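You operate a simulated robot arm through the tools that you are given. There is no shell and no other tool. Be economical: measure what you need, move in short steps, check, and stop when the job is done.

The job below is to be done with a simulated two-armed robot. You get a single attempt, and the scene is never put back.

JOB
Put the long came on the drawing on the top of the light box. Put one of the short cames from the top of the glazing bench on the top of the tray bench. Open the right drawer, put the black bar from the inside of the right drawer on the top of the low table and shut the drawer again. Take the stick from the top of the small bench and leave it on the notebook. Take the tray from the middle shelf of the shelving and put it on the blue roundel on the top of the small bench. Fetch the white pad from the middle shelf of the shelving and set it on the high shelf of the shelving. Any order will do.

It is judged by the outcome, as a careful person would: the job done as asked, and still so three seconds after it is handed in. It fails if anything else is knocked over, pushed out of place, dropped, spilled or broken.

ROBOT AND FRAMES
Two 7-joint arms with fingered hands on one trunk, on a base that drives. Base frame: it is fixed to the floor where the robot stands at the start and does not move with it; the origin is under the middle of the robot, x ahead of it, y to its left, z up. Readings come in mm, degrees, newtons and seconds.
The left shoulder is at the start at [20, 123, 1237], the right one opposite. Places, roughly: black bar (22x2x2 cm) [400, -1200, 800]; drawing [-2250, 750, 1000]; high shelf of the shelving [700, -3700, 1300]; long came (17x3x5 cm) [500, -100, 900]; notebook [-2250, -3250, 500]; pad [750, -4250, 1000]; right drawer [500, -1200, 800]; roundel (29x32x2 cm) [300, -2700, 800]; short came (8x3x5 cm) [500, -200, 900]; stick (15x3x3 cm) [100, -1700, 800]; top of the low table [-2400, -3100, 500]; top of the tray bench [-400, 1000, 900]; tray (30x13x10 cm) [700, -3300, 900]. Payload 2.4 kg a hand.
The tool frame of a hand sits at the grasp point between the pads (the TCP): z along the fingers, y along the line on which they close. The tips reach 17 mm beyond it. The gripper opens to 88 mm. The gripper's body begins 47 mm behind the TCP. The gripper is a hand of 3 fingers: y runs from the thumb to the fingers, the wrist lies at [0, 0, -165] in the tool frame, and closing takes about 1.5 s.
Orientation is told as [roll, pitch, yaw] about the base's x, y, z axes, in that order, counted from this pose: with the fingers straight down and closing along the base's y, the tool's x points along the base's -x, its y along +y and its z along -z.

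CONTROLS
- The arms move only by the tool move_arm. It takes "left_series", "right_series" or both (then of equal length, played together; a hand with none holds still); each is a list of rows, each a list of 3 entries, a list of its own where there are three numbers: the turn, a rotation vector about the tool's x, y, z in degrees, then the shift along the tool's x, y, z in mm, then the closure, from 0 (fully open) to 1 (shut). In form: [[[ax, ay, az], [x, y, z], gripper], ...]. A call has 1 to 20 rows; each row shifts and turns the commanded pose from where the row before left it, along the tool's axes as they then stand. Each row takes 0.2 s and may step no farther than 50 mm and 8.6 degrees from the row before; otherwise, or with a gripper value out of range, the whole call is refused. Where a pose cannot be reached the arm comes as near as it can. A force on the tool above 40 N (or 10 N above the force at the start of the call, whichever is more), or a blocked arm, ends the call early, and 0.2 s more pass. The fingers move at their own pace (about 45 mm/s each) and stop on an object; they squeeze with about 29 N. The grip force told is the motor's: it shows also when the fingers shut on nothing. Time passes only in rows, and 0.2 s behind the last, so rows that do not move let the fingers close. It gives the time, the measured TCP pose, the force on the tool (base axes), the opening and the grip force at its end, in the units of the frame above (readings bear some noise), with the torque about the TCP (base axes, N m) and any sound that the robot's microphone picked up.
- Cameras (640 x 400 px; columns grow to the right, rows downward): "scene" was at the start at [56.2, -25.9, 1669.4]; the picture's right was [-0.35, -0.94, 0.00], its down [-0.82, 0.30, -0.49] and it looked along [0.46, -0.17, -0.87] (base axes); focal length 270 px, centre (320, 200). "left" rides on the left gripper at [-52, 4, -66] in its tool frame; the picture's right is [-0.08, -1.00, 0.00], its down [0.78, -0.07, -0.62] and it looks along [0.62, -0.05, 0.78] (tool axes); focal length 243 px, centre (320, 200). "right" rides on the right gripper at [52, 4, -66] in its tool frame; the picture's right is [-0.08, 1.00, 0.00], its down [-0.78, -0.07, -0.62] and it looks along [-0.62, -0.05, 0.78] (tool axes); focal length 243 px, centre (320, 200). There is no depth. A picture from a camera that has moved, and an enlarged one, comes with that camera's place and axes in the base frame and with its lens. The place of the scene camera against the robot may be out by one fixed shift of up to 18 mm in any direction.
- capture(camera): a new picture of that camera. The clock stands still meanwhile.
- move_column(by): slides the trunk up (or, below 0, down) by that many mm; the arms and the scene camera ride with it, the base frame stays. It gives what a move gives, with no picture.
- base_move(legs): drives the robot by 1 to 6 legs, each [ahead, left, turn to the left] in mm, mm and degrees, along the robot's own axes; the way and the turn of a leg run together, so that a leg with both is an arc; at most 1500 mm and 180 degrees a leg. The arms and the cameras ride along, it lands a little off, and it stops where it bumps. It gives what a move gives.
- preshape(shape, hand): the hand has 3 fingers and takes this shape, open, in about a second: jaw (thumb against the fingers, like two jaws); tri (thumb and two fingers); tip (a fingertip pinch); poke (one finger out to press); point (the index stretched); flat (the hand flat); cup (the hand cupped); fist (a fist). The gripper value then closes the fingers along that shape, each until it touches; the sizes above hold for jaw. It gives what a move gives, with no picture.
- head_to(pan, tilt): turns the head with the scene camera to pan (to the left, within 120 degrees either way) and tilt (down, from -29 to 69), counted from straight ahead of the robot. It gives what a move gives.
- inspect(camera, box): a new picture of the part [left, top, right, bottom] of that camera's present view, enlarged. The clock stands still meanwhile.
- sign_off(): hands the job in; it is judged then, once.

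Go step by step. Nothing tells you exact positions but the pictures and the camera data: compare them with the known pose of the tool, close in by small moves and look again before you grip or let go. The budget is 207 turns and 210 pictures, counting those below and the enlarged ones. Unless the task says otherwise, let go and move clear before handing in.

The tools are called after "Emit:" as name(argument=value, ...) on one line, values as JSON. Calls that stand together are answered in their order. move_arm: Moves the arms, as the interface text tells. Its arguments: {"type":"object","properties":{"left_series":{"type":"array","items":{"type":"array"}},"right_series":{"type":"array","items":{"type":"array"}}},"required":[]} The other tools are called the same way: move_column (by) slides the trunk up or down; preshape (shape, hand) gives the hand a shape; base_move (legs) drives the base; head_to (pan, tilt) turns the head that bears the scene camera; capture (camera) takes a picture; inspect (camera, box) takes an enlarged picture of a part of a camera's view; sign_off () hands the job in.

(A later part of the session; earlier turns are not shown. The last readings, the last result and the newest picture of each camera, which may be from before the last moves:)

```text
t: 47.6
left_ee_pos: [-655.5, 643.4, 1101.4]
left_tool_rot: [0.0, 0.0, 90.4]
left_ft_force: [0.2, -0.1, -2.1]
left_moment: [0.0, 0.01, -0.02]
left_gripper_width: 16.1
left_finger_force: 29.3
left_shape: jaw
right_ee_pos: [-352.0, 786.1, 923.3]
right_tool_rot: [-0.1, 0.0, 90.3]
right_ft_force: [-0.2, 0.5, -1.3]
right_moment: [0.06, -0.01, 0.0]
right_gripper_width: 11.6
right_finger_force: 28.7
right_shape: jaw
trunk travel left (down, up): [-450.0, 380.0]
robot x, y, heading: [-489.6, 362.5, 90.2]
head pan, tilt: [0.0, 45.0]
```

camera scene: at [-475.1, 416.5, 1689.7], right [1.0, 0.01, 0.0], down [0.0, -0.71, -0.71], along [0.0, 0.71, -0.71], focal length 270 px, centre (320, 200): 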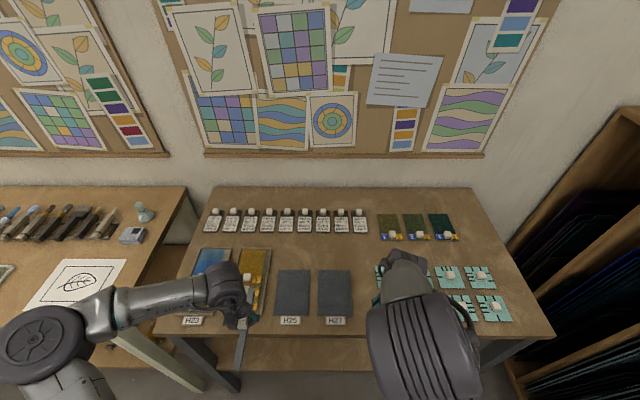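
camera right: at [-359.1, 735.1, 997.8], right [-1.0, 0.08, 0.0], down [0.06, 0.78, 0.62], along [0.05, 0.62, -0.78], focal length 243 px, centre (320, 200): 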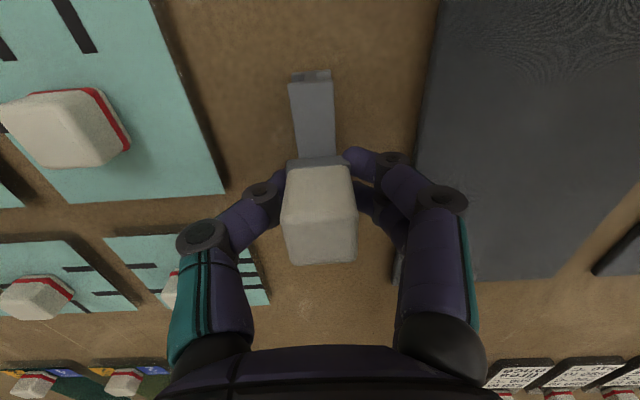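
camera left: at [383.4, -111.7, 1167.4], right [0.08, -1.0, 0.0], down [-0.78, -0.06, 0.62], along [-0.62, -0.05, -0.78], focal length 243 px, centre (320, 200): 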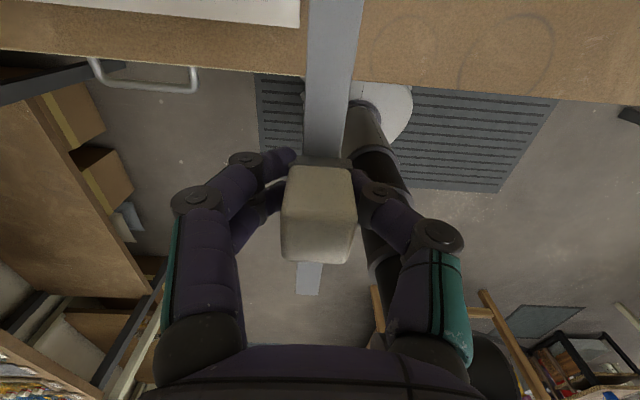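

The grip width changed, so the came may have touched down and shifted in the fingers. I look.

Emit:
capture(camera="right")

Emit:
inspect(camera="right", box=[240, 50, 400, 270])

```text
177 pictures are left
camera right: at [-358.1, 735.2, 990.3], right [-1.0, 0.08, 0.0], down [0.06, 0.78, 0.62], along [0.05, 0.62, -0.78], focal length 243 px, centre (320, 200)
```

right: 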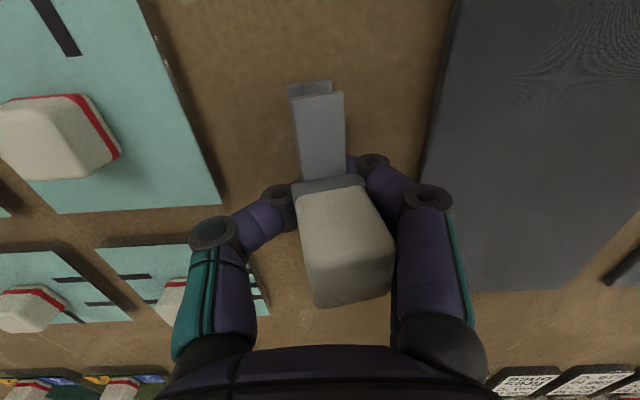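

```text
1.82 times, centred on (320, 160) of right
camera zoom: at [-358.1, 735.2, 990.3], right [-1.0, 0.08, 0.0], down [0.06, 0.78, 0.62], along [0.05, 0.62, -0.78], focal length 441 px, centre (320, 273)
```

zoom: 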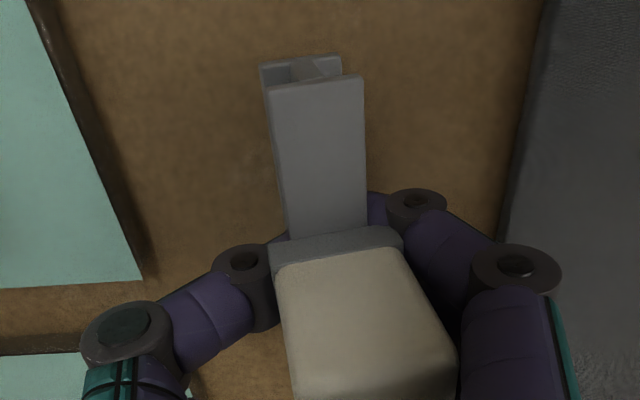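

It touched and rolled slightly in the fingers. I open gently in small steps so it settles flat.

Emit:
move_arm(right_series=[[[0, 0, 0], [0, 0, 0], 0.85], [[0, 0, 0], [0, 0, 0], 0.8], [[0, 0, 0], [0, 0, 0], 0.76], [[0, 0, 0], [0, 0, 0], 0.72], [[0, 0, 0], [0, 0, 0], 0.68], [[0, 0, 0], [0, 0, 0], 0.64], [[0, 0, 0], [0, 0, 0], 0.6], [[0, 0, 0], [0, 0, 0], 0.6]])

Emit:
capture(camera="right")

```text
t: 49.4
left_ee_pos: [-656.0, 643.0, 1102.2]
left_tool_rot: [0.0, 0.0, 90.5]
left_ft_force: [-0.6, 0.5, -2.2]
left_moment: [-0.04, -0.01, -0.01]
left_gripper_width: 16.1
left_finger_force: 29.1
left_shape: jaw
right_ee_pos: [-353.0, 786.1, 924.1]
right_tool_rot: [-0.1, -0.2, 90.3]
right_ft_force: [-1.3, 0.3, 3.9]
right_moment: [-0.02, 0.03, 0.04]
right_gripper_width: 31.3
right_finger_force: 0.1
right_shape: jaw
trunk travel left (down, up): [-450.0, 380.0]
robot x, y, heading: [-488.0, 356.5, 90.4]
head pan, tilt: [0.0, 45.0]
```

```text
175 pictures are left
camera right: at [-358.5, 735.0, 990.5], right [-1.0, 0.08, 0.0], down [0.06, 0.78, 0.62], along [0.05, 0.62, -0.78], focal length 243 px, centre (320, 200)
```

right: 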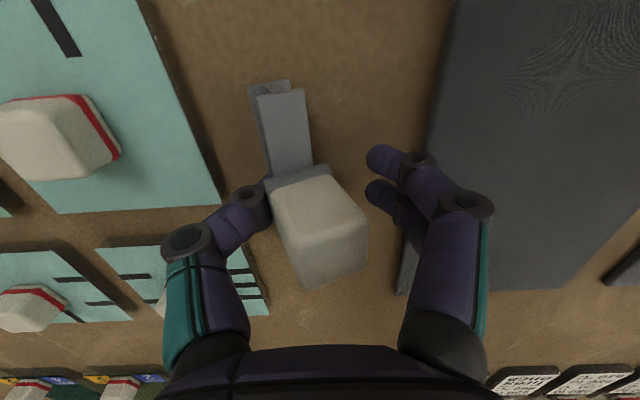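

The came leans against the thumb. I open a bit more.

Emit:
move_arm(right_series=[[[0, 0, 0], [0, 0, 0], 0.57], [[0, 0, 0], [0, 0, 0], 0.54], [[0, 0, 0], [0, 0, 0], 0.5], [[0, 0, 0], [0, 0, 0], 0.46], [[0, 0, 0], [0, 0, 0], 0.42], [[0, 0, 0], [0, 0, 0], 0.42]])

Emit:
capture(camera="right")

```text
t: 50.8
left_ee_pos: [-656.1, 642.1, 1103.0]
left_tool_rot: [-0.1, 0.0, 90.4]
left_ft_force: [-0.9, 0.0, -3.8]
left_moment: [0.02, -0.03, -0.04]
left_gripper_width: 16.1
left_finger_force: 29.7
left_shape: jaw
right_ee_pos: [-353.6, 786.4, 924.0]
right_tool_rot: [-0.1, 0.0, 90.2]
right_ft_force: [-2.4, -0.1, 5.1]
right_moment: [0.01, 0.0, 0.03]
right_gripper_width: 42.9
right_finger_force: 0.0
right_shape: jaw
trunk travel left (down, up): [-450.0, 380.0]
robot x, y, heading: [-490.7, 360.4, 90.4]
head pan, tilt: [0.0, 45.0]
```

```text
174 pictures are left
camera right: at [-358.6, 734.8, 990.6], right [-1.0, 0.08, 0.0], down [0.06, 0.78, 0.62], along [0.05, 0.62, -0.78], focal length 243 px, centre (320, 200)
```

right: 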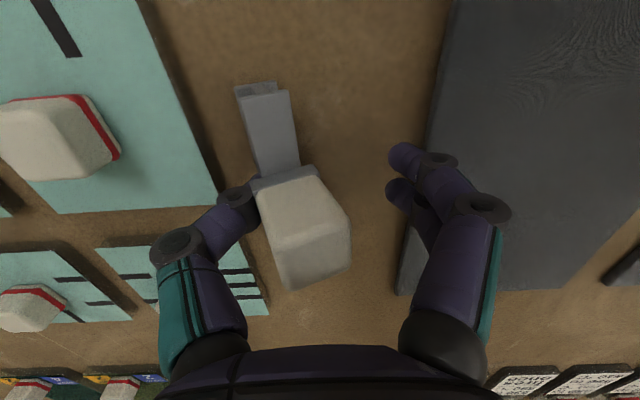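

The thumb seems to press on the came's flange, with 5 N upward on the tool. I raise slightly to free it.

Emit:
move_arm(right_series=[[[0, 0, 0], [0, 0, -2], 0.42], [[0, 0, 0], [0, 0, -2], 0.42], [[0, 0, 0], [0, 0, 0], 0.42]])

Emit:
capture(camera="right")

```text
t: 51.6
left_ee_pos: [-656.2, 642.8, 1100.8]
left_tool_rot: [0.0, -0.1, 90.5]
left_ft_force: [-0.3, -0.6, -3.7]
left_moment: [-0.01, 0.0, -0.03]
left_gripper_width: 16.1
left_finger_force: 28.4
left_shape: jaw
right_ee_pos: [-352.9, 788.1, 928.3]
right_tool_rot: [0.0, 0.0, 90.3]
right_ft_force: [-1.2, 0.3, 1.1]
right_moment: [-0.02, 0.02, -0.03]
right_gripper_width: 49.6
right_finger_force: 0.0
right_shape: jaw
trunk travel left (down, up): [-450.0, 380.0]
robot x, y, heading: [-488.0, 357.3, 90.4]
head pan, tilt: [0.0, 45.0]
```

```text
173 pictures are left
camera right: at [-357.9, 734.9, 994.4], right [-1.0, 0.08, 0.0], down [0.06, 0.78, 0.62], along [0.05, 0.62, -0.78], focal length 243 px, centre (320, 200)
```

right: 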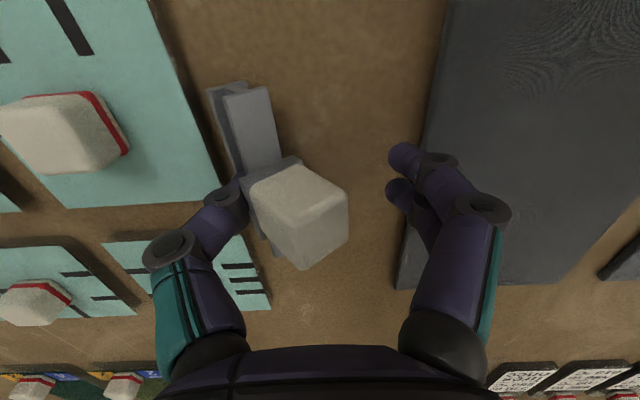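

The thumb tip is hooked under the came's side and lifts it. I re-grip it, raise it a little and check before trying again.

Emit:
move_arm(right_series=[[[0, 0, 0], [0, 0, -1], 0.6], [[0, 0, 0], [0, 0, -1], 0.8], [[0, 0, 0], [0, 0, 0], 1], [[0, 0, 0], [0, 0, 0], 1], [[0, 0, 0], [0, 0, 0], 1], [[0, 0, 0], [0, 0, 0], 1], [[0, 0, 0], [0, 0, 0], 1]])

Emit:
capture(camera="right")

```text
t: 53.2
left_ee_pos: [-655.6, 643.3, 1101.3]
left_tool_rot: [0.0, 0.1, 90.4]
left_ft_force: [0.6, 0.7, -2.8]
left_moment: [-0.02, 0.04, -0.02]
left_gripper_width: 16.1
left_finger_force: 29.6
left_shape: jaw
right_ee_pos: [-352.9, 785.9, 930.5]
right_tool_rot: [0.0, 0.0, 90.3]
right_ft_force: [-1.1, -1.3, -0.9]
right_moment: [0.01, 0.04, -0.01]
right_gripper_width: 12.8
right_finger_force: 29.3
right_shape: jaw
trunk travel left (down, up): [-450.0, 380.0]
robot x, y, heading: [-485.4, 358.5, 90.5]
head pan, tilt: [0.0, 45.0]
```

```text
172 pictures are left
camera right: at [-357.8, 734.9, 996.7], right [-1.0, 0.08, 0.0], down [0.06, 0.78, 0.62], along [0.05, 0.62, -0.78], focal length 243 px, centre (320, 200)
```

right: 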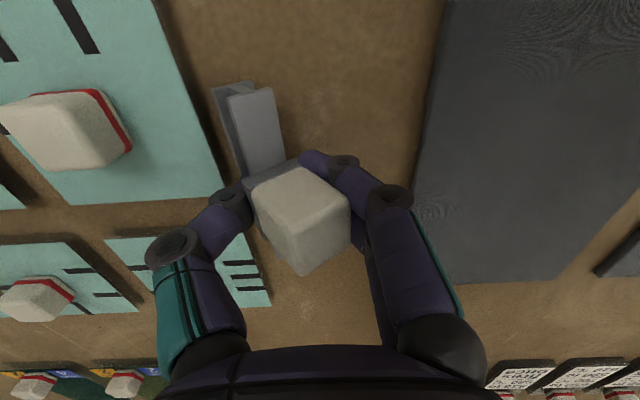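

The came is tilted in the grip. I lift it 25 mm and look at its attitude closely.

Emit:
move_arm(right_series=[[[0, 0, 0], [0, 0, -12], 1], [[0, 0, 0], [0, 0, -13], 1], [[0, 0, 0], [0, 0, 0], 1]])

Emit:
inspect(camera="right", box=[180, 50, 440, 290])

Emit:
inspect(camera="scene", box=[320, 210, 480, 310])

```text
t: 54.0
left_ee_pos: [-655.2, 644.1, 1101.9]
left_tool_rot: [-0.1, 0.0, 90.4]
left_ft_force: [-0.2, 0.8, -2.9]
left_moment: [-0.04, 0.0, -0.01]
left_gripper_width: 16.1
left_finger_force: 28.9
left_shape: jaw
right_ee_pos: [-352.9, 785.4, 954.9]
right_tool_rot: [0.1, 0.0, 90.3]
right_ft_force: [0.8, -0.1, -1.3]
right_moment: [0.02, 0.0, 0.04]
right_gripper_width: 12.9
right_finger_force: 29.4
right_shape: jaw
trunk travel left (down, up): [-450.0, 380.0]
robot x, y, heading: [-491.8, 357.4, 90.2]
head pan, tilt: [0.0, 45.0]
```

```text
1.67 times, centred on (310, 170) of right
camera zoom: at [-358.3, 735.1, 1021.7], right [-1.0, 0.08, 0.0], down [0.06, 0.78, 0.62], along [0.05, 0.62, -0.78], focal length 404 px, centre (337, 250)
```

zoom: 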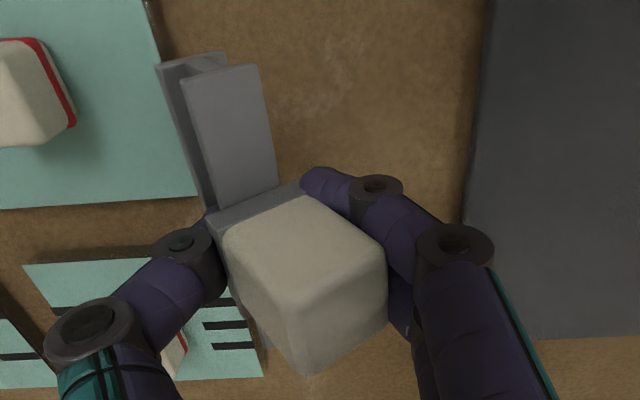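

```text
4.00 times, centred on (400, 260) of scene
camera zoom: at [-475.5, 416.6, 1689.7], right [1.0, 0.01, 0.0], down [0.0, -0.71, -0.71], along [0.0, 0.71, -0.71], focal length 1079 px, centre (0, -40)
```

zoom: 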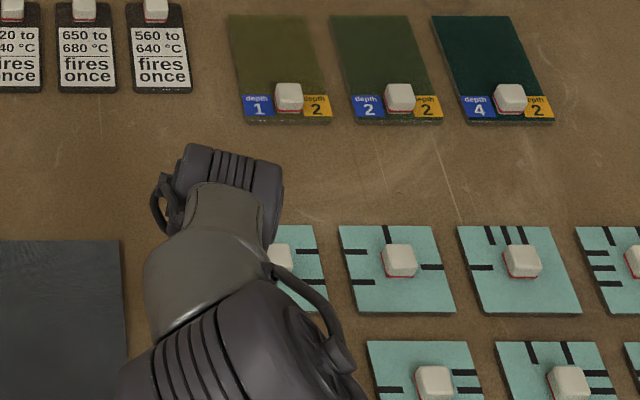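

The came is held but rolled about 27° in the fingers. I roll the hand by the same angle to level it, and look again.

Emit:
move_arm(right_series=[[[0, 0, 0], [0, 6, -15], 1], [[-6.5, 0, 0], [0, 0, 0], 1], [[-6.5, 0, 0], [0, 0, 0], 1], [[-6.5, 0, 0], [0, 0, 0], 1], [[-6.5, 0, 0], [0, 0, 0], 1], [[0, 0, 0], [0, 0, 0], 1]])

Emit:
inspect(camera="right", box=[150, 30, 470, 310])

Emit:
inspect(camera="scene", box=[320, 210, 480, 310])

```text
t: 55.4
left_ee_pos: [-655.5, 642.3, 1101.0]
left_tool_rot: [0.0, 0.0, 90.4]
left_ft_force: [0.6, 0.1, -1.9]
left_moment: [0.0, 0.01, 0.02]
left_gripper_width: 16.3
left_finger_force: 29.0
left_shape: jaw
right_ee_pos: [-358.7, 787.9, 969.6]
right_tool_rot: [26.1, -0.1, 90.4]
right_ft_force: [-0.4, 0.2, -1.1]
right_moment: [-0.02, 0.05, 0.0]
right_gripper_width: 12.2
right_finger_force: 29.0
right_shape: jaw
trunk travel left (down, up): [-450.0, 380.0]
robot x, y, heading: [-491.7, 355.3, 90.3]
head pan, tilt: [0.0, 45.0]
```

```text
1.43 times, centred on (310, 170) of right
camera zoom: at [-334.4, 735.0, 1031.5], right [-0.9, 0.08, 0.44], down [0.33, 0.78, 0.53], along [-0.3, 0.62, -0.73], focal length 347 px, centre (334, 243)
```

zoom: 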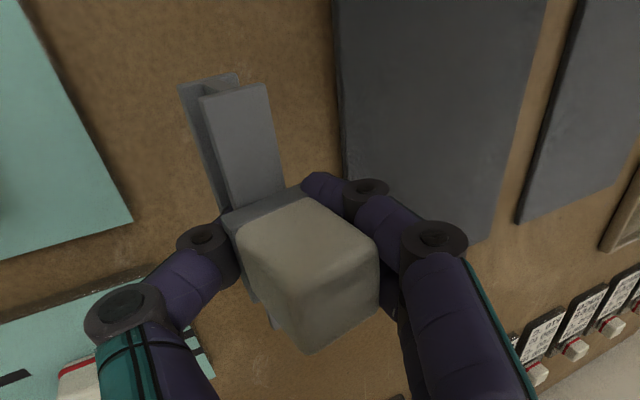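

```text
4.00 times, centred on (400, 260) of scene
camera zoom: at [-475.7, 416.5, 1689.7], right [1.0, 0.01, 0.0], down [0.0, -0.71, -0.71], along [0.0, 0.71, -0.71], focal length 1079 px, centre (0, -40)
```

zoom: 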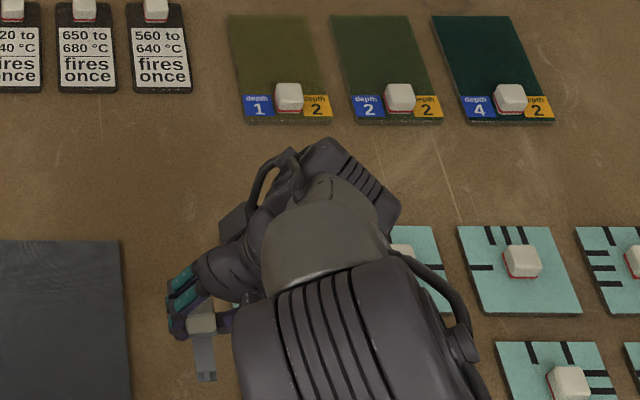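

The scene camera now sees the came too. I zoom in.

Emit:
inspect(camera="scene", box=[350, 270, 400, 310])

```text
10.00 times, centred on (375, 290) of scene
camera zoom: at [-475.7, 416.5, 1689.7], right [1.0, 0.01, 0.0], down [0.0, -0.71, -0.71], along [0.0, 0.71, -0.71], focal length 2697 px, centre (-230, -700)
```

zoom: 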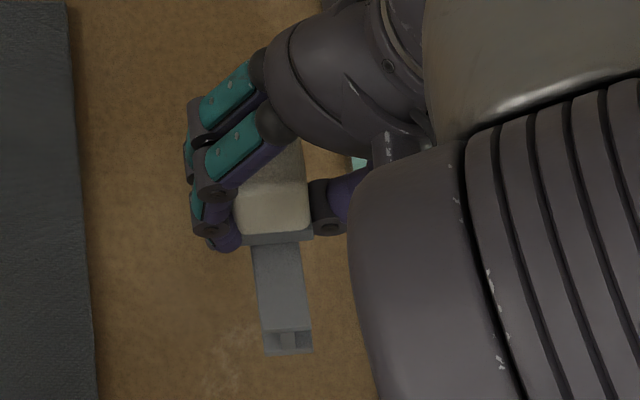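

The came is now level. I lower it straight down, adjusting for the tilted hand, and watch force and picture.

Emit:
move_arm(right_series=[[[0, 0, 0], [0, -7.0, 14.4], 1], [[0, 0, 0], [0, -5.3, 10.8], 1], [[0, 0, 0], [0, -1.3, 2.7], 1], [[0, 0, 0], [0, -1.3, 2.7], 1], [[0, 0, 0], [0, 0, 0], 1]])

Emit:
inspect(camera="scene", box=[350, 270, 400, 310])

```text
t: 56.6
left_ee_pos: [-655.6, 642.8, 1101.4]
left_tool_rot: [0.0, 0.0, 90.3]
left_ft_force: [1.8, -0.5, -2.1]
left_moment: [0.02, 0.05, -0.04]
left_gripper_width: 16.2
left_finger_force: 29.1
left_shape: jaw
right_ee_pos: [-359.0, 787.7, 935.1]
right_tool_rot: [25.9, -0.2, 90.4]
right_ft_force: [-0.2, 0.1, -1.4]
right_moment: [-0.01, 0.03, -0.02]
right_gripper_width: 12.4
right_finger_force: 29.3
right_shape: jaw
trunk travel left (down, up): [-450.0, 380.0]
robot x, y, heading: [-487.8, 360.3, 90.5]
head pan, tilt: [0.0, 45.0]
```

```text
10.00 times, centred on (375, 290) of scene
camera zoom: at [-475.5, 416.5, 1689.7], right [1.0, 0.01, 0.0], down [0.0, -0.71, -0.71], along [0.0, 0.71, -0.71], focal length 2697 px, centre (-230, -700)
```

zoom: 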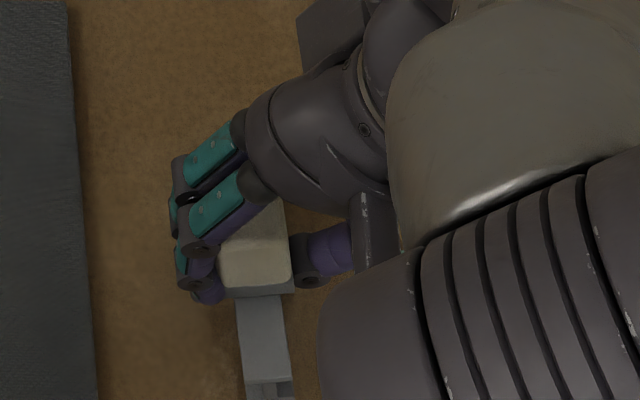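

No contact yet at 935. I continue gently.

Emit:
move_arm(right_series=[[[0, 0, 0], [0, -0.9, 1.8], 1], [[0, 0, 0], [0, -0.9, 1.8], 1], [[0, 0, 0], [0, 0, 0], 1]])

Emit:
inspect(camera="scene", box=[350, 280, 400, 320])

```text
t: 57.4
left_ee_pos: [-655.1, 643.2, 1101.4]
left_tool_rot: [-0.1, 0.1, 90.4]
left_ft_force: [0.8, 0.1, -1.7]
left_moment: [0.0, 0.04, 0.01]
left_gripper_width: 16.1
left_finger_force: 29.1
left_shape: jaw
right_ee_pos: [-359.8, 786.4, 932.0]
right_tool_rot: [26.1, 0.0, 90.2]
right_ft_force: [0.4, 0.6, 3.0]
right_moment: [0.03, -0.05, 0.01]
right_gripper_width: 11.9
right_finger_force: 28.9
right_shape: jaw
trunk travel left (down, up): [-450.0, 380.0]
robot x, y, heading: [-487.1, 357.1, 90.5]
head pan, tilt: [0.0, 45.0]
```

```text
10.00 times, centred on (375, 300) of scene
camera zoom: at [-475.4, 416.2, 1689.7], right [1.0, 0.01, 0.0], down [0.0, -0.71, -0.71], along [0.0, 0.71, -0.71], focal length 2697 px, centre (-230, -800)
```

zoom: 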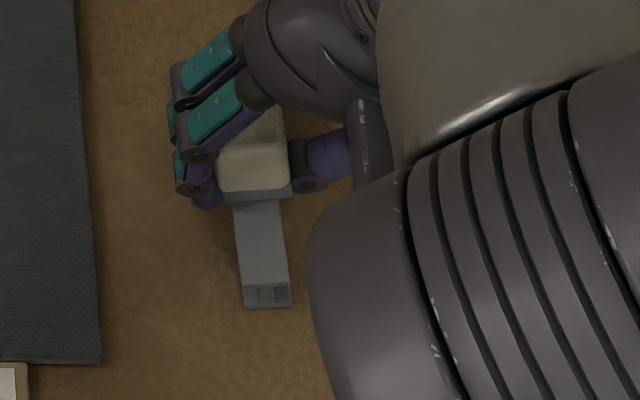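

It has touched the bench and is flat. I open slowly.

Emit:
move_arm(right_series=[[[0, 0, 0], [0, 0, 0], 0.85], [[0, 0, 0], [0, 0, 0], 0.8], [[0, 0, 0], [0, 0, 0], 0.75], [[0, 0, 0], [0, 0, 0], 0.7], [[0, 0, 0], [0, 0, 0], 0.65], [[0, 0, 0], [0, 0, 0], 0.65]])

Emit:
inspect(camera="scene", box=[350, 280, 400, 320])

Emit:
inspect(camera="right", box=[150, 30, 470, 310])

```text
t: 58.8
left_ee_pos: [-655.5, 642.3, 1101.3]
left_tool_rot: [0.0, 0.0, 90.4]
left_ft_force: [0.2, -0.4, -3.2]
left_moment: [0.03, -0.02, -0.01]
left_gripper_width: 16.3
left_finger_force: 28.9
left_shape: jaw
right_ee_pos: [-359.3, 786.5, 931.2]
right_tool_rot: [26.0, -0.1, 90.3]
right_ft_force: [0.1, -0.5, -0.3]
right_moment: [0.0, 0.01, -0.03]
right_gripper_width: 30.5
right_finger_force: 0.1
right_shape: jaw
trunk travel left (down, up): [-450.0, 380.0]
robot x, y, heading: [-490.0, 357.1, 90.2]
head pan, tilt: [0.0, 45.0]
```

```text
10.00 times, centred on (375, 300) of scene
camera zoom: at [-475.4, 416.4, 1689.7], right [1.0, 0.01, 0.0], down [0.0, -0.71, -0.71], along [0.0, 0.71, -0.71], focal length 2697 px, centre (-230, -800)
```

zoom: 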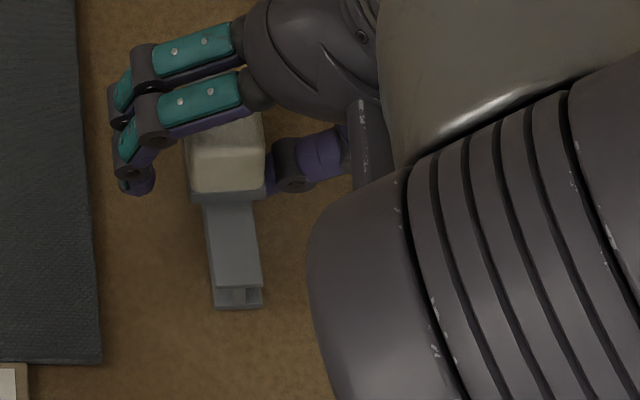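

```text
1.43 times, centred on (310, 170) of right
camera zoom: at [-335.1, 735.1, 993.5], right [-0.9, 0.08, 0.44], down [0.33, 0.78, 0.53], along [-0.3, 0.62, -0.73], focal length 347 px, centre (334, 243)
```

zoom: 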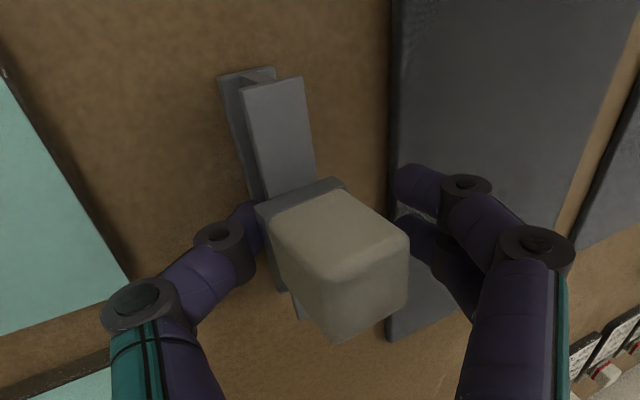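

It stands flat and free. I open more, shift the thumb away, and rise slightly while checking.

Emit:
move_arm(right_series=[[[0, 0, 0], [0, -2, -1], 0.55], [[0, 0, 0], [0, -3, -1.5], 0.45], [[0, 0, 0], [0, -3, -1.5], 0.4], [[0, 0, 0], [0, 0, 0], 0.4], [[0, 0, 0], [0, 0, 0], 0.4]])

Emit:
inspect(camera="scene", box=[350, 280, 400, 320])

Emit:
inspect(camera="right", box=[150, 30, 470, 310])

```text
t: 60.0
left_ee_pos: [-656.4, 642.8, 1101.0]
left_tool_rot: [0.0, -0.1, 90.3]
left_ft_force: [0.2, 0.2, -2.9]
left_moment: [0.01, 0.0, 0.02]
left_gripper_width: 15.9
left_finger_force: 28.6
left_shape: jaw
right_ee_pos: [-350.3, 784.7, 932.4]
right_tool_rot: [26.1, 0.0, 90.4]
right_ft_force: [0.3, 0.2, 0.9]
right_moment: [0.0, -0.01, 0.01]
right_gripper_width: 52.6
right_finger_force: 0.0
right_shape: jaw
trunk travel left (down, up): [-450.0, 380.0]
robot x, y, heading: [-490.1, 357.6, 90.1]
head pan, tilt: [0.0, 45.0]
```

```text
10.00 times, centred on (375, 300) of scene
camera zoom: at [-475.5, 416.4, 1689.7], right [1.0, 0.01, 0.0], down [0.0, -0.71, -0.71], along [0.0, 0.71, -0.71], focal length 2697 px, centre (-230, -800)
```

zoom: 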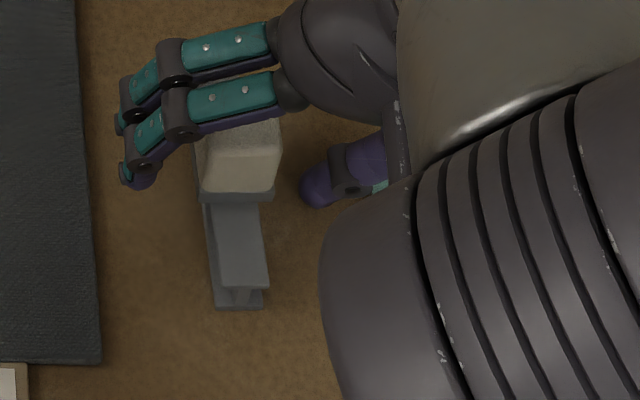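

```text
1.43 times, centred on (310, 170) of right
camera zoom: at [-325.5, 734.7, 993.8], right [-0.9, 0.08, 0.44], down [0.33, 0.78, 0.53], along [-0.3, 0.62, -0.73], focal length 347 px, centre (334, 243)
```

zoom: 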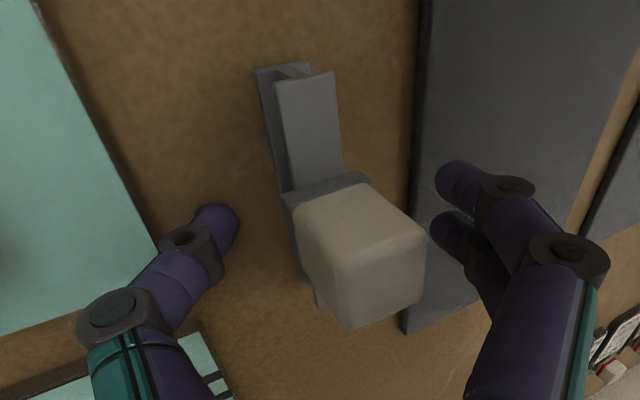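

The thumb is free, but a finger now nudges the handle's top. I shift back to the left while opening wider.

Emit:
move_arm(right_series=[[[0, 0, 0], [0, 0, 0], 0.32], [[0, 0, 0], [0, 3, 1.5], 0.25], [[0, 0, 0], [0, 3, 1.5], 0.25], [[0, 0, 0], [0, 0, 0], 0.25]])

Emit:
inspect(camera="scene", box=[350, 280, 400, 320])

Emit:
inspect(camera="right", box=[150, 30, 470, 310])

```text
t: 61.0
left_ee_pos: [-656.4, 641.8, 1101.8]
left_tool_rot: [0.0, -0.1, 90.2]
left_ft_force: [0.1, 0.6, -3.4]
left_moment: [0.0, 0.0, -0.01]
left_gripper_width: 16.0
left_finger_force: 28.8
left_shape: jaw
right_ee_pos: [-355.5, 785.9, 933.2]
right_tool_rot: [25.9, -0.4, 90.3]
right_ft_force: [5.9, 3.1, 22.3]
right_moment: [0.14, -1.0, 0.13]
right_gripper_width: 65.0
right_finger_force: 0.0
right_shape: jaw
trunk travel left (down, up): [-450.0, 380.0]
robot x, y, heading: [-486.5, 358.2, 90.4]
head pan, tilt: [0.0, 45.0]
```

```text
10.00 times, centred on (375, 300) of scene
camera zoom: at [-475.2, 415.0, 1689.9], right [1.0, 0.01, 0.0], down [0.0, -0.71, -0.71], along [0.0, 0.71, -0.71], focal length 2697 px, centre (-230, -800)
```

zoom: 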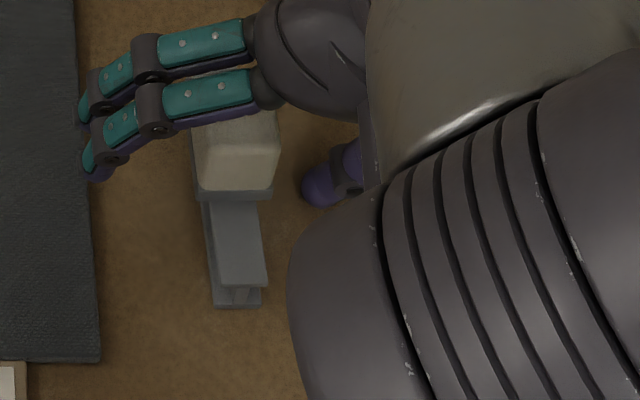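

```text
1.43 times, centred on (310, 170) of right
camera zoom: at [-332.0, 734.2, 994.7], right [-0.9, 0.08, 0.44], down [0.33, 0.78, 0.53], along [-0.3, 0.62, -0.72], focal length 347 px, centre (334, 243)
```

zoom: 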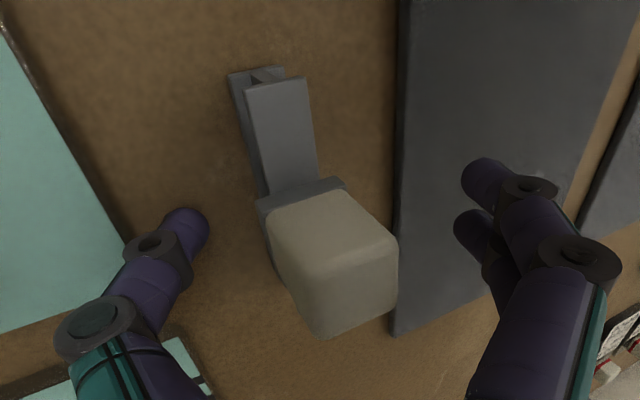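

The came stands alone; the upward force is the thumb tip on the bench. I rise straight up.

Emit:
move_arm(right_series=[[[0, 0, 0], [0, 4.4, -9], 0.3], [[0, 0, 0], [0, 8.8, -18], 0.3], [[0, 0, 0], [0, 13, -27], 0.3], [[0, 0, 0], [0, 18, -36], 0.3], [[0, 0, 0], [0, 18, -36], 0.3], [[6.5, 0, 0], [0, 0, 0], 0.3], [[6.5, 0, 0], [0, 0, 0], 0.3], [[6.5, 0, 0], [0, 0, 0], 0.3], [[6.5, 0, 0], [0, 0, 0], 0.3], [[0, 0, 0], [0, 0, 0], 0.3]])

Emit:
capture(camera="right")

Emit:
inspect(camera="scene", box=[300, 240, 460, 340])

```text
t: 63.2
left_ee_pos: [-655.9, 643.7, 1101.4]
left_tool_rot: [-0.1, 0.0, 90.4]
left_ft_force: [0.5, 0.0, -2.8]
left_moment: [-0.04, 0.0, 0.05]
left_gripper_width: 16.1
left_finger_force: 29.0
left_shape: jaw
right_ee_pos: [-356.6, 787.1, 1072.6]
right_tool_rot: [-0.1, -0.2, 90.2]
right_ft_force: [0.5, 0.8, -0.3]
right_moment: [-0.02, -0.02, -0.03]
right_gripper_width: 62.0
right_finger_force: 0.1
right_shape: jaw
trunk travel left (down, up): [-450.0, 380.0]
robot x, y, heading: [-489.1, 356.1, 90.4]
head pan, tilt: [0.0, 45.0]
```

```text
158 pictures are left
camera right: at [-362.4, 735.1, 1139.2], right [-1.0, 0.08, 0.0], down [0.06, 0.78, 0.62], along [0.05, 0.62, -0.78], focal length 243 px, centre (320, 200)
```

right: 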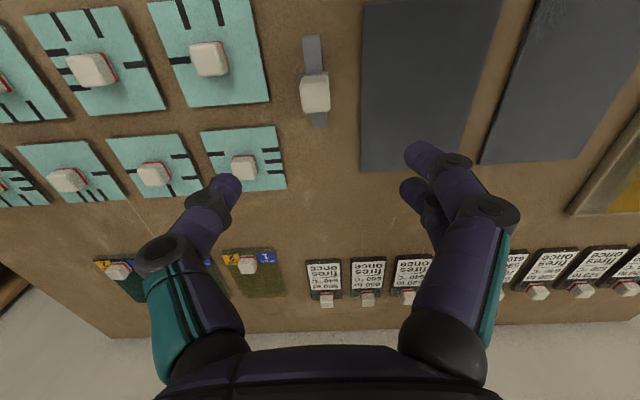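

```text
4.00 times, centred on (380, 290) of scene
camera zoom: at [-475.4, 416.4, 1689.7], right [1.0, 0.01, 0.0], down [0.0, -0.71, -0.71], along [0.0, 0.71, -0.71], focal length 1079 px, centre (80, -160)
```

zoom: 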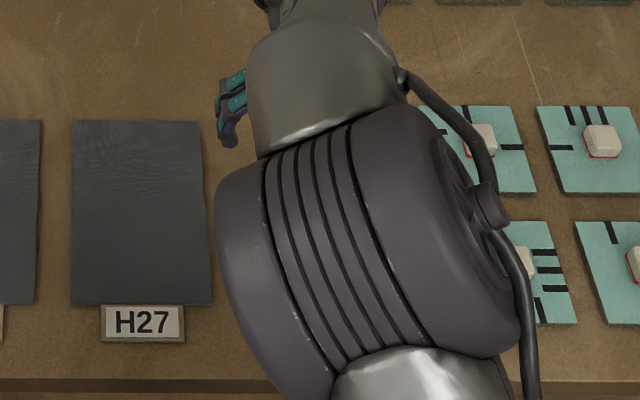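

The short came stands flat on the tray bench. I draw the right hand back, back off and strafe left to the light box.

Emit:
move_arm(right_series=[[[0, 0, 0], [40, -20, -10], 0.3], [[0, 0, 0], [40, -20, -10], 0.3], [[0, 0, 0], [40, -20, -10], 0.3], [[0, 0, 0], [0, 0, 0], 0.3]])

Emit:
base_move(legs=[[-280, 0, 0], [0, 1450, 0]])

Emit:
capture(camera="scene")

```text
t: 64.2
left_ee_pos: [-656.2, 642.0, 1101.0]
left_tool_rot: [0.1, 0.0, 90.5]
left_ft_force: [-0.7, 0.9, -2.9]
left_moment: [0.01, 0.0, 0.0]
left_gripper_width: 16.0
left_finger_force: 29.3
left_shape: jaw
right_ee_pos: [-296.9, 669.1, 1102.2]
right_tool_rot: [0.0, -0.2, 90.5]
right_ft_force: [-0.6, 0.4, 0.2]
right_moment: [-0.01, 0.0, -0.02]
right_gripper_width: 61.7
right_finger_force: 0.1
right_shape: jaw
trunk travel left (down, up): [-450.0, 380.0]
robot x, y, heading: [-489.8, 354.1, 90.3]
head pan, tilt: [0.0, 45.0]
```

```text
t: 73.2
left_ee_pos: [-2143.9, 342.4, 1101.9]
left_tool_rot: [-0.1, 0.0, 90.8]
left_ft_force: [-0.6, 0.2, -2.1]
left_moment: [0.01, -0.01, 0.01]
left_gripper_width: 16.2
left_finger_force: 28.6
left_shape: jaw
right_ee_pos: [-1784.5, 372.7, 1103.1]
right_tool_rot: [0.0, 0.1, 90.9]
right_ft_force: [0.3, 0.3, -0.5]
right_moment: [-0.01, -0.01, 0.0]
right_gripper_width: 61.7
right_finger_force: 0.1
right_shape: jaw
trunk travel left (down, up): [-450.0, 380.0]
robot x, y, heading: [-1974.4, 63.7, 90.8]
head pan, tilt: [0.0, 45.0]
```

```text
156 pictures are left
camera scene: at [-1961.5, 118.2, 1689.7], right [1.0, 0.02, 0.0], down [0.01, -0.71, -0.71], along [-0.01, 0.71, -0.71], focal length 270 px, centre (320, 200)
```

scene: 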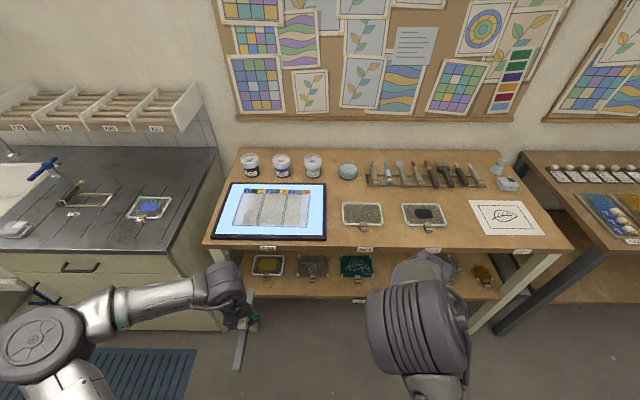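

Emit:
inspect(camera="scene", box=[200, 150, 360, 250])

```text
4.00 times, centred on (280, 200) of scene
camera zoom: at [-1961.5, 118.2, 1689.7], right [1.0, 0.02, 0.0], down [0.01, -0.71, -0.71], along [-0.01, 0.71, -0.71], focal length 1079 px, centre (480, 200)
```

zoom: 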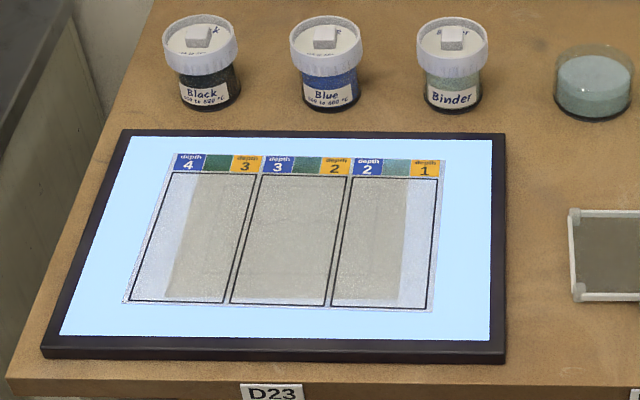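

The drawing is the sheet on the glowing light box, centred at about (-2160, 825). I drive up and bring the left hand over it.

Emit:
base_move(legs=[[335, 18, -0.8]])

Emit:
capture(camera="scene")

Emit:
capture(camera="left")

Emit:
capture(camera="right")

```text
t: 75.3
left_ee_pos: [-2161.2, 676.7, 1100.8]
left_tool_rot: [0.0, -0.1, 90.2]
left_ft_force: [0.3, -0.6, -2.5]
left_moment: [0.0, -0.03, 0.0]
left_gripper_width: 16.1
left_finger_force: 29.5
left_shape: jaw
right_ee_pos: [-1800.6, 702.1, 1101.9]
right_tool_rot: [0.0, -0.1, 90.1]
right_ft_force: [0.3, 0.5, 0.0]
right_moment: [0.02, -0.02, -0.01]
right_gripper_width: 61.7
right_finger_force: 0.1
right_shape: jaw
trunk travel left (down, up): [-450.0, 380.0]
robot x, y, heading: [-1998.1, 387.2, 90.2]
head pan, tilt: [0.0, 45.0]
```

```text
154 pictures are left
camera scene: at [-1981.8, 450.5, 1689.6], right [1.0, 0.0, 0.0], down [0.0, -0.71, -0.71], along [0.0, 0.71, -0.71], focal length 270 px, centre (320, 200)
```

scene: 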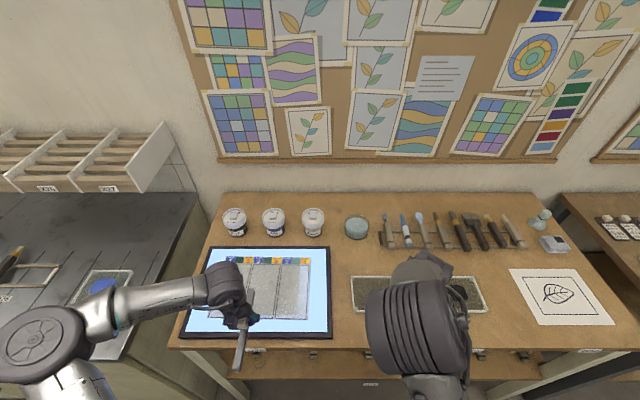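

```text
153 pictures are left
camera left: at [-2165.5, 728.8, 1167.1], right [1.0, 0.09, 0.0], down [0.07, -0.78, 0.62], along [0.05, -0.62, -0.78], focal length 243 px, centre (320, 200)
```

left: 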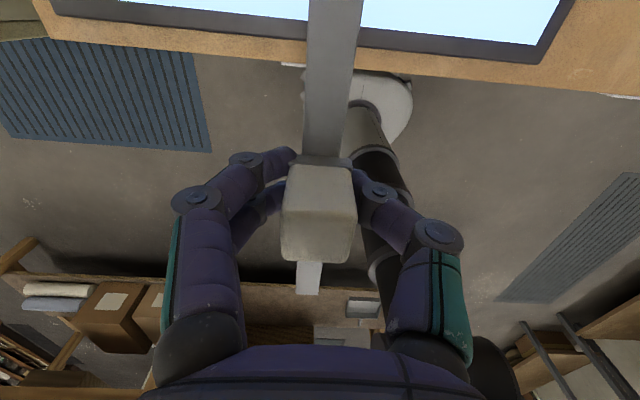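

```text
152 pictures are left
camera right: at [-1806.4, 650.8, 1168.9], right [-1.0, 0.08, 0.0], down [0.07, 0.78, 0.62], along [0.05, 0.62, -0.78], focal length 243 px, centre (320, 200)
```

right: 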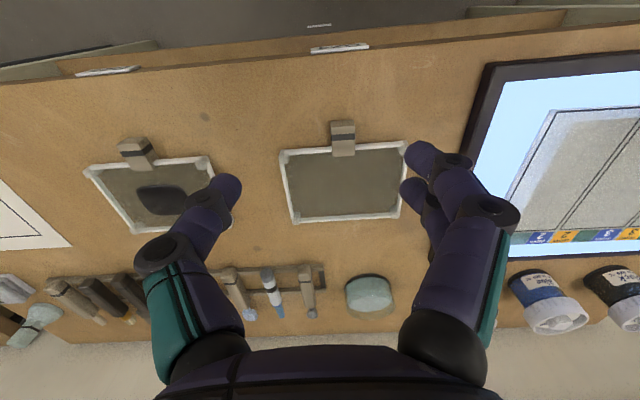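

I take the drawing to span about x -2302 to -2031 and y 761 to 939. I edge forward and place the hand over its centre.

Emit:
base_move(legs=[[28, 0, 0]])

Emit:
move_arm(left_series=[[[0, 0, 0], [-37, 0, 0], 1], [[0, 0, 0], [-37, 0, 0], 1], [[0, 0, 0], [-37, 0, 0], 1], [[0, 0, 0], [-35, 0, 0], 1], [[0, 0, 0], [0, 0, 35], 1], [[0, 0, 0], [0, 0, 35], 1], [[0, 0, 0], [0, 0, 0], 1]])

Emit:
capture(camera="left")

Emit:
inspect(camera="scene", box=[160, 200, 400, 350])

```text
t: 76.2
left_ee_pos: [-2160.5, 707.4, 1100.8]
left_tool_rot: [0.0, 0.1, 90.1]
left_ft_force: [-0.3, 0.2, -2.1]
left_moment: [-0.03, -0.01, 0.0]
left_gripper_width: 16.1
left_finger_force: 29.4
left_shape: jaw
right_ee_pos: [-1801.4, 731.6, 1101.9]
right_tool_rot: [0.0, 0.1, 90.0]
right_ft_force: [0.4, -0.2, -0.5]
right_moment: [-0.04, -0.01, 0.02]
right_gripper_width: 61.6
right_finger_force: 0.0
right_shape: jaw
trunk travel left (down, up): [-450.0, 380.0]
robot x, y, heading: [-1997.4, 418.3, 89.9]
head pan, tilt: [0.0, 45.0]
```

```text
t: 77.8
left_ee_pos: [-2162.5, 851.4, 1029.7]
left_tool_rot: [0.0, 0.0, 90.1]
left_ft_force: [-0.1, -0.2, -2.7]
left_moment: [0.0, -0.02, 0.02]
left_gripper_width: 16.0
left_finger_force: 29.1
left_shape: jaw
right_ee_pos: [-1801.1, 730.5, 1103.9]
right_tool_rot: [0.1, -0.1, 90.2]
right_ft_force: [0.0, 0.0, 0.2]
right_moment: [0.0, -0.03, 0.02]
right_gripper_width: 61.9
right_finger_force: 0.1
right_shape: jaw
trunk travel left (down, up): [-450.0, 380.0]
robot x, y, heading: [-1996.0, 419.7, 90.1]
head pan, tilt: [0.0, 45.0]
```

```text
151 pictures are left
camera left: at [-2167.1, 902.4, 1096.6], right [1.0, 0.09, 0.0], down [0.07, -0.78, 0.62], along [0.05, -0.62, -0.78], focal length 243 px, centre (320, 200)
```

left: 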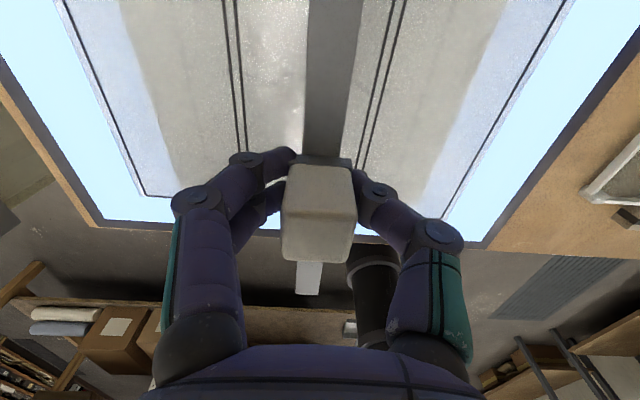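

```text
2.67 times, centred on (280, 275) of scene
camera zoom: at [-1981.8, 477.2, 1689.7], right [1.0, 0.0, 0.0], down [0.0, -0.71, -0.71], along [0.0, 0.71, -0.71], focal length 719 px, centre (427, 0)
```

zoom: 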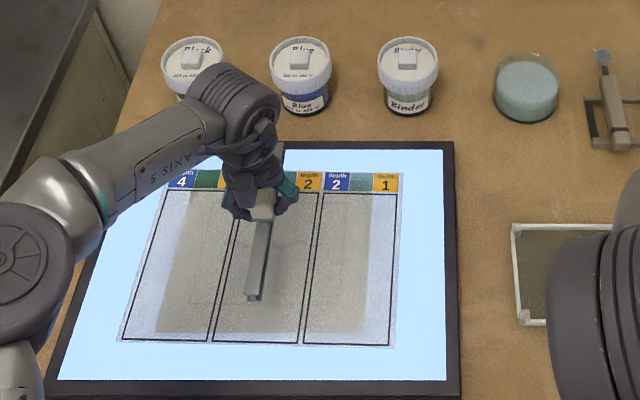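

The light box's top is at about z 917, so I expect contact near TCP z 948-950. I lower in steps.

Emit:
move_arm(left_series=[[[0, 0, 0], [3, 0, 30], 1], [[0, 0, 0], [0, 0, 30], 1], [[0, 0, 0], [0, 0, 8], 1], [[0, 0, 0], [0, 0, 2], 1], [[0, 0, 0], [0, 0, 2], 1], [[0, 0, 0], [0, 0, 0], 1]])

Emit:
capture(camera="left")

Emit:
inspect(camera="scene", box=[200, 250, 320, 340])

```text
t: 79.2
left_ee_pos: [-2160.7, 847.3, 959.1]
left_tool_rot: [0.1, 0.2, 90.1]
left_ft_force: [-0.2, 0.1, -3.0]
left_moment: [0.01, -0.04, 0.04]
left_gripper_width: 16.2
left_finger_force: 29.0
left_shape: jaw
right_ee_pos: [-1801.4, 728.5, 1102.7]
right_tool_rot: [-0.1, -0.1, 90.1]
right_ft_force: [-0.4, 0.1, -1.0]
right_moment: [-0.02, 0.04, 0.01]
right_gripper_width: 61.8
right_finger_force: 0.1
right_shape: jaw
trunk travel left (down, up): [-450.0, 380.0]
robot x, y, heading: [-1996.0, 419.5, 90.2]
head pan, tilt: [0.0, 45.0]
```

```text
149 pictures are left
camera left: at [-2165.5, 899.4, 1024.9], right [1.0, 0.09, 0.0], down [0.07, -0.78, 0.62], along [0.05, -0.62, -0.78], focal length 243 px, centre (320, 200)
```

left: 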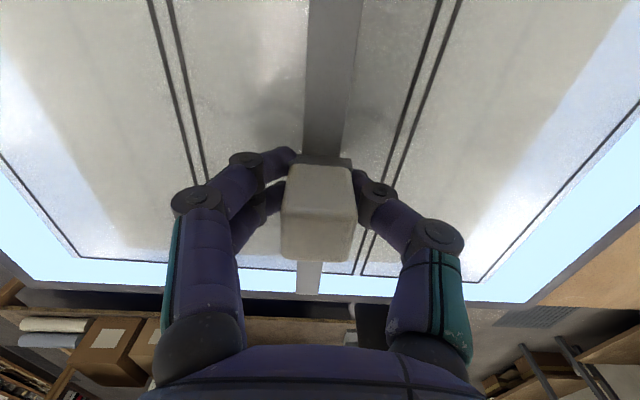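

```text
4.44 times, centred on (260, 295) of scene
camera zoom: at [-1981.7, 477.5, 1689.7], right [1.0, 0.0, 0.0], down [0.0, -0.71, -0.71], along [0.0, 0.71, -0.71], focal length 1199 px, centre (587, -222)
```

zoom: 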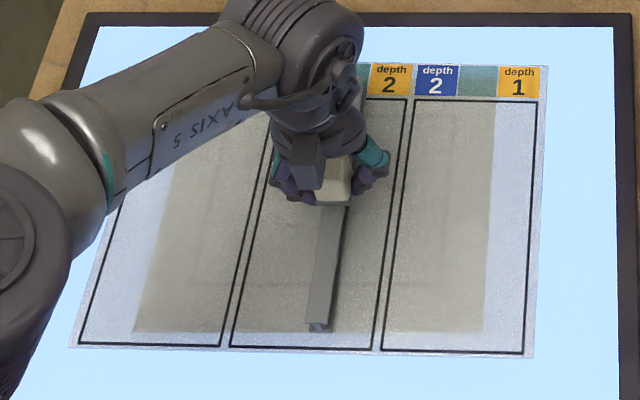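

It is placed well, with the near end just inside the sheet. I go down the last few millimetres.

Emit:
move_arm(left_series=[[[0, 0, 0], [0, 0, 2], 1], [[0, 0, 0], [0, 0, 2], 1], [[0, 0, 0], [0, 0, 0], 1]])

Emit:
move_arm(left_series=[[[0, 0, 0], [0, 0, 1.5], 1], [[0, 0, 0], [0, 0, 0], 1]])

Emit:
move_arm(left_series=[[[0, 0, 0], [0, 0, 1], 1], [[0, 0, 0], [0, 0, 0], 1]])

```text
t: 80.0
left_ee_pos: [-2161.5, 848.6, 954.4]
left_tool_rot: [0.0, 0.0, 90.1]
left_ft_force: [-0.1, 0.2, -2.5]
left_moment: [-0.02, 0.0, -0.03]
left_gripper_width: 16.1
left_finger_force: 29.0
left_shape: jaw
right_ee_pos: [-1800.9, 729.0, 1102.7]
right_tool_rot: [-0.1, 0.0, 90.1]
right_ft_force: [0.2, 0.2, 1.3]
right_moment: [0.03, -0.01, 0.01]
right_gripper_width: 61.7
right_finger_force: 0.1
right_shape: jaw
trunk travel left (down, up): [-450.0, 380.0]
robot x, y, heading: [-1996.3, 419.5, 90.1]
head pan, tilt: [0.0, 45.0]
```

```text
t: 80.6
left_ee_pos: [-2160.6, 848.6, 954.4]
left_tool_rot: [0.0, 0.0, 90.1]
left_ft_force: [0.6, 0.5, -0.5]
left_moment: [0.01, 0.0, -0.02]
left_gripper_width: 16.1
left_finger_force: 29.1
left_shape: jaw
right_ee_pos: [-1800.8, 729.9, 1102.4]
right_tool_rot: [0.1, 0.0, 90.1]
right_ft_force: [0.6, 0.5, -0.7]
right_moment: [-0.01, 0.03, 0.04]
right_gripper_width: 61.7
right_finger_force: 0.1
right_shape: jaw
trunk travel left (down, up): [-450.0, 380.0]
robot x, y, heading: [-1996.4, 419.8, 90.2]
head pan, tilt: [0.0, 45.0]
```

```text
t: 81.2
left_ee_pos: [-2159.7, 847.3, 952.5]
left_tool_rot: [0.0, -0.1, 90.1]
left_ft_force: [-0.9, 1.8, 7.1]
left_moment: [0.02, 0.06, -0.03]
left_gripper_width: 16.1
left_finger_force: 29.2
left_shape: jaw
right_ee_pos: [-1800.0, 729.1, 1102.4]
right_tool_rot: [-0.1, 0.0, 90.1]
right_ft_force: [-0.7, -0.1, 0.3]
right_moment: [-0.01, -0.03, 0.01]
right_gripper_width: 61.8
right_finger_force: 0.0
right_shape: jaw
trunk travel left (down, up): [-450.0, 380.0]
robot x, y, heading: [-1994.2, 417.2, 90.1]
head pan, tilt: [0.0, 45.0]
```

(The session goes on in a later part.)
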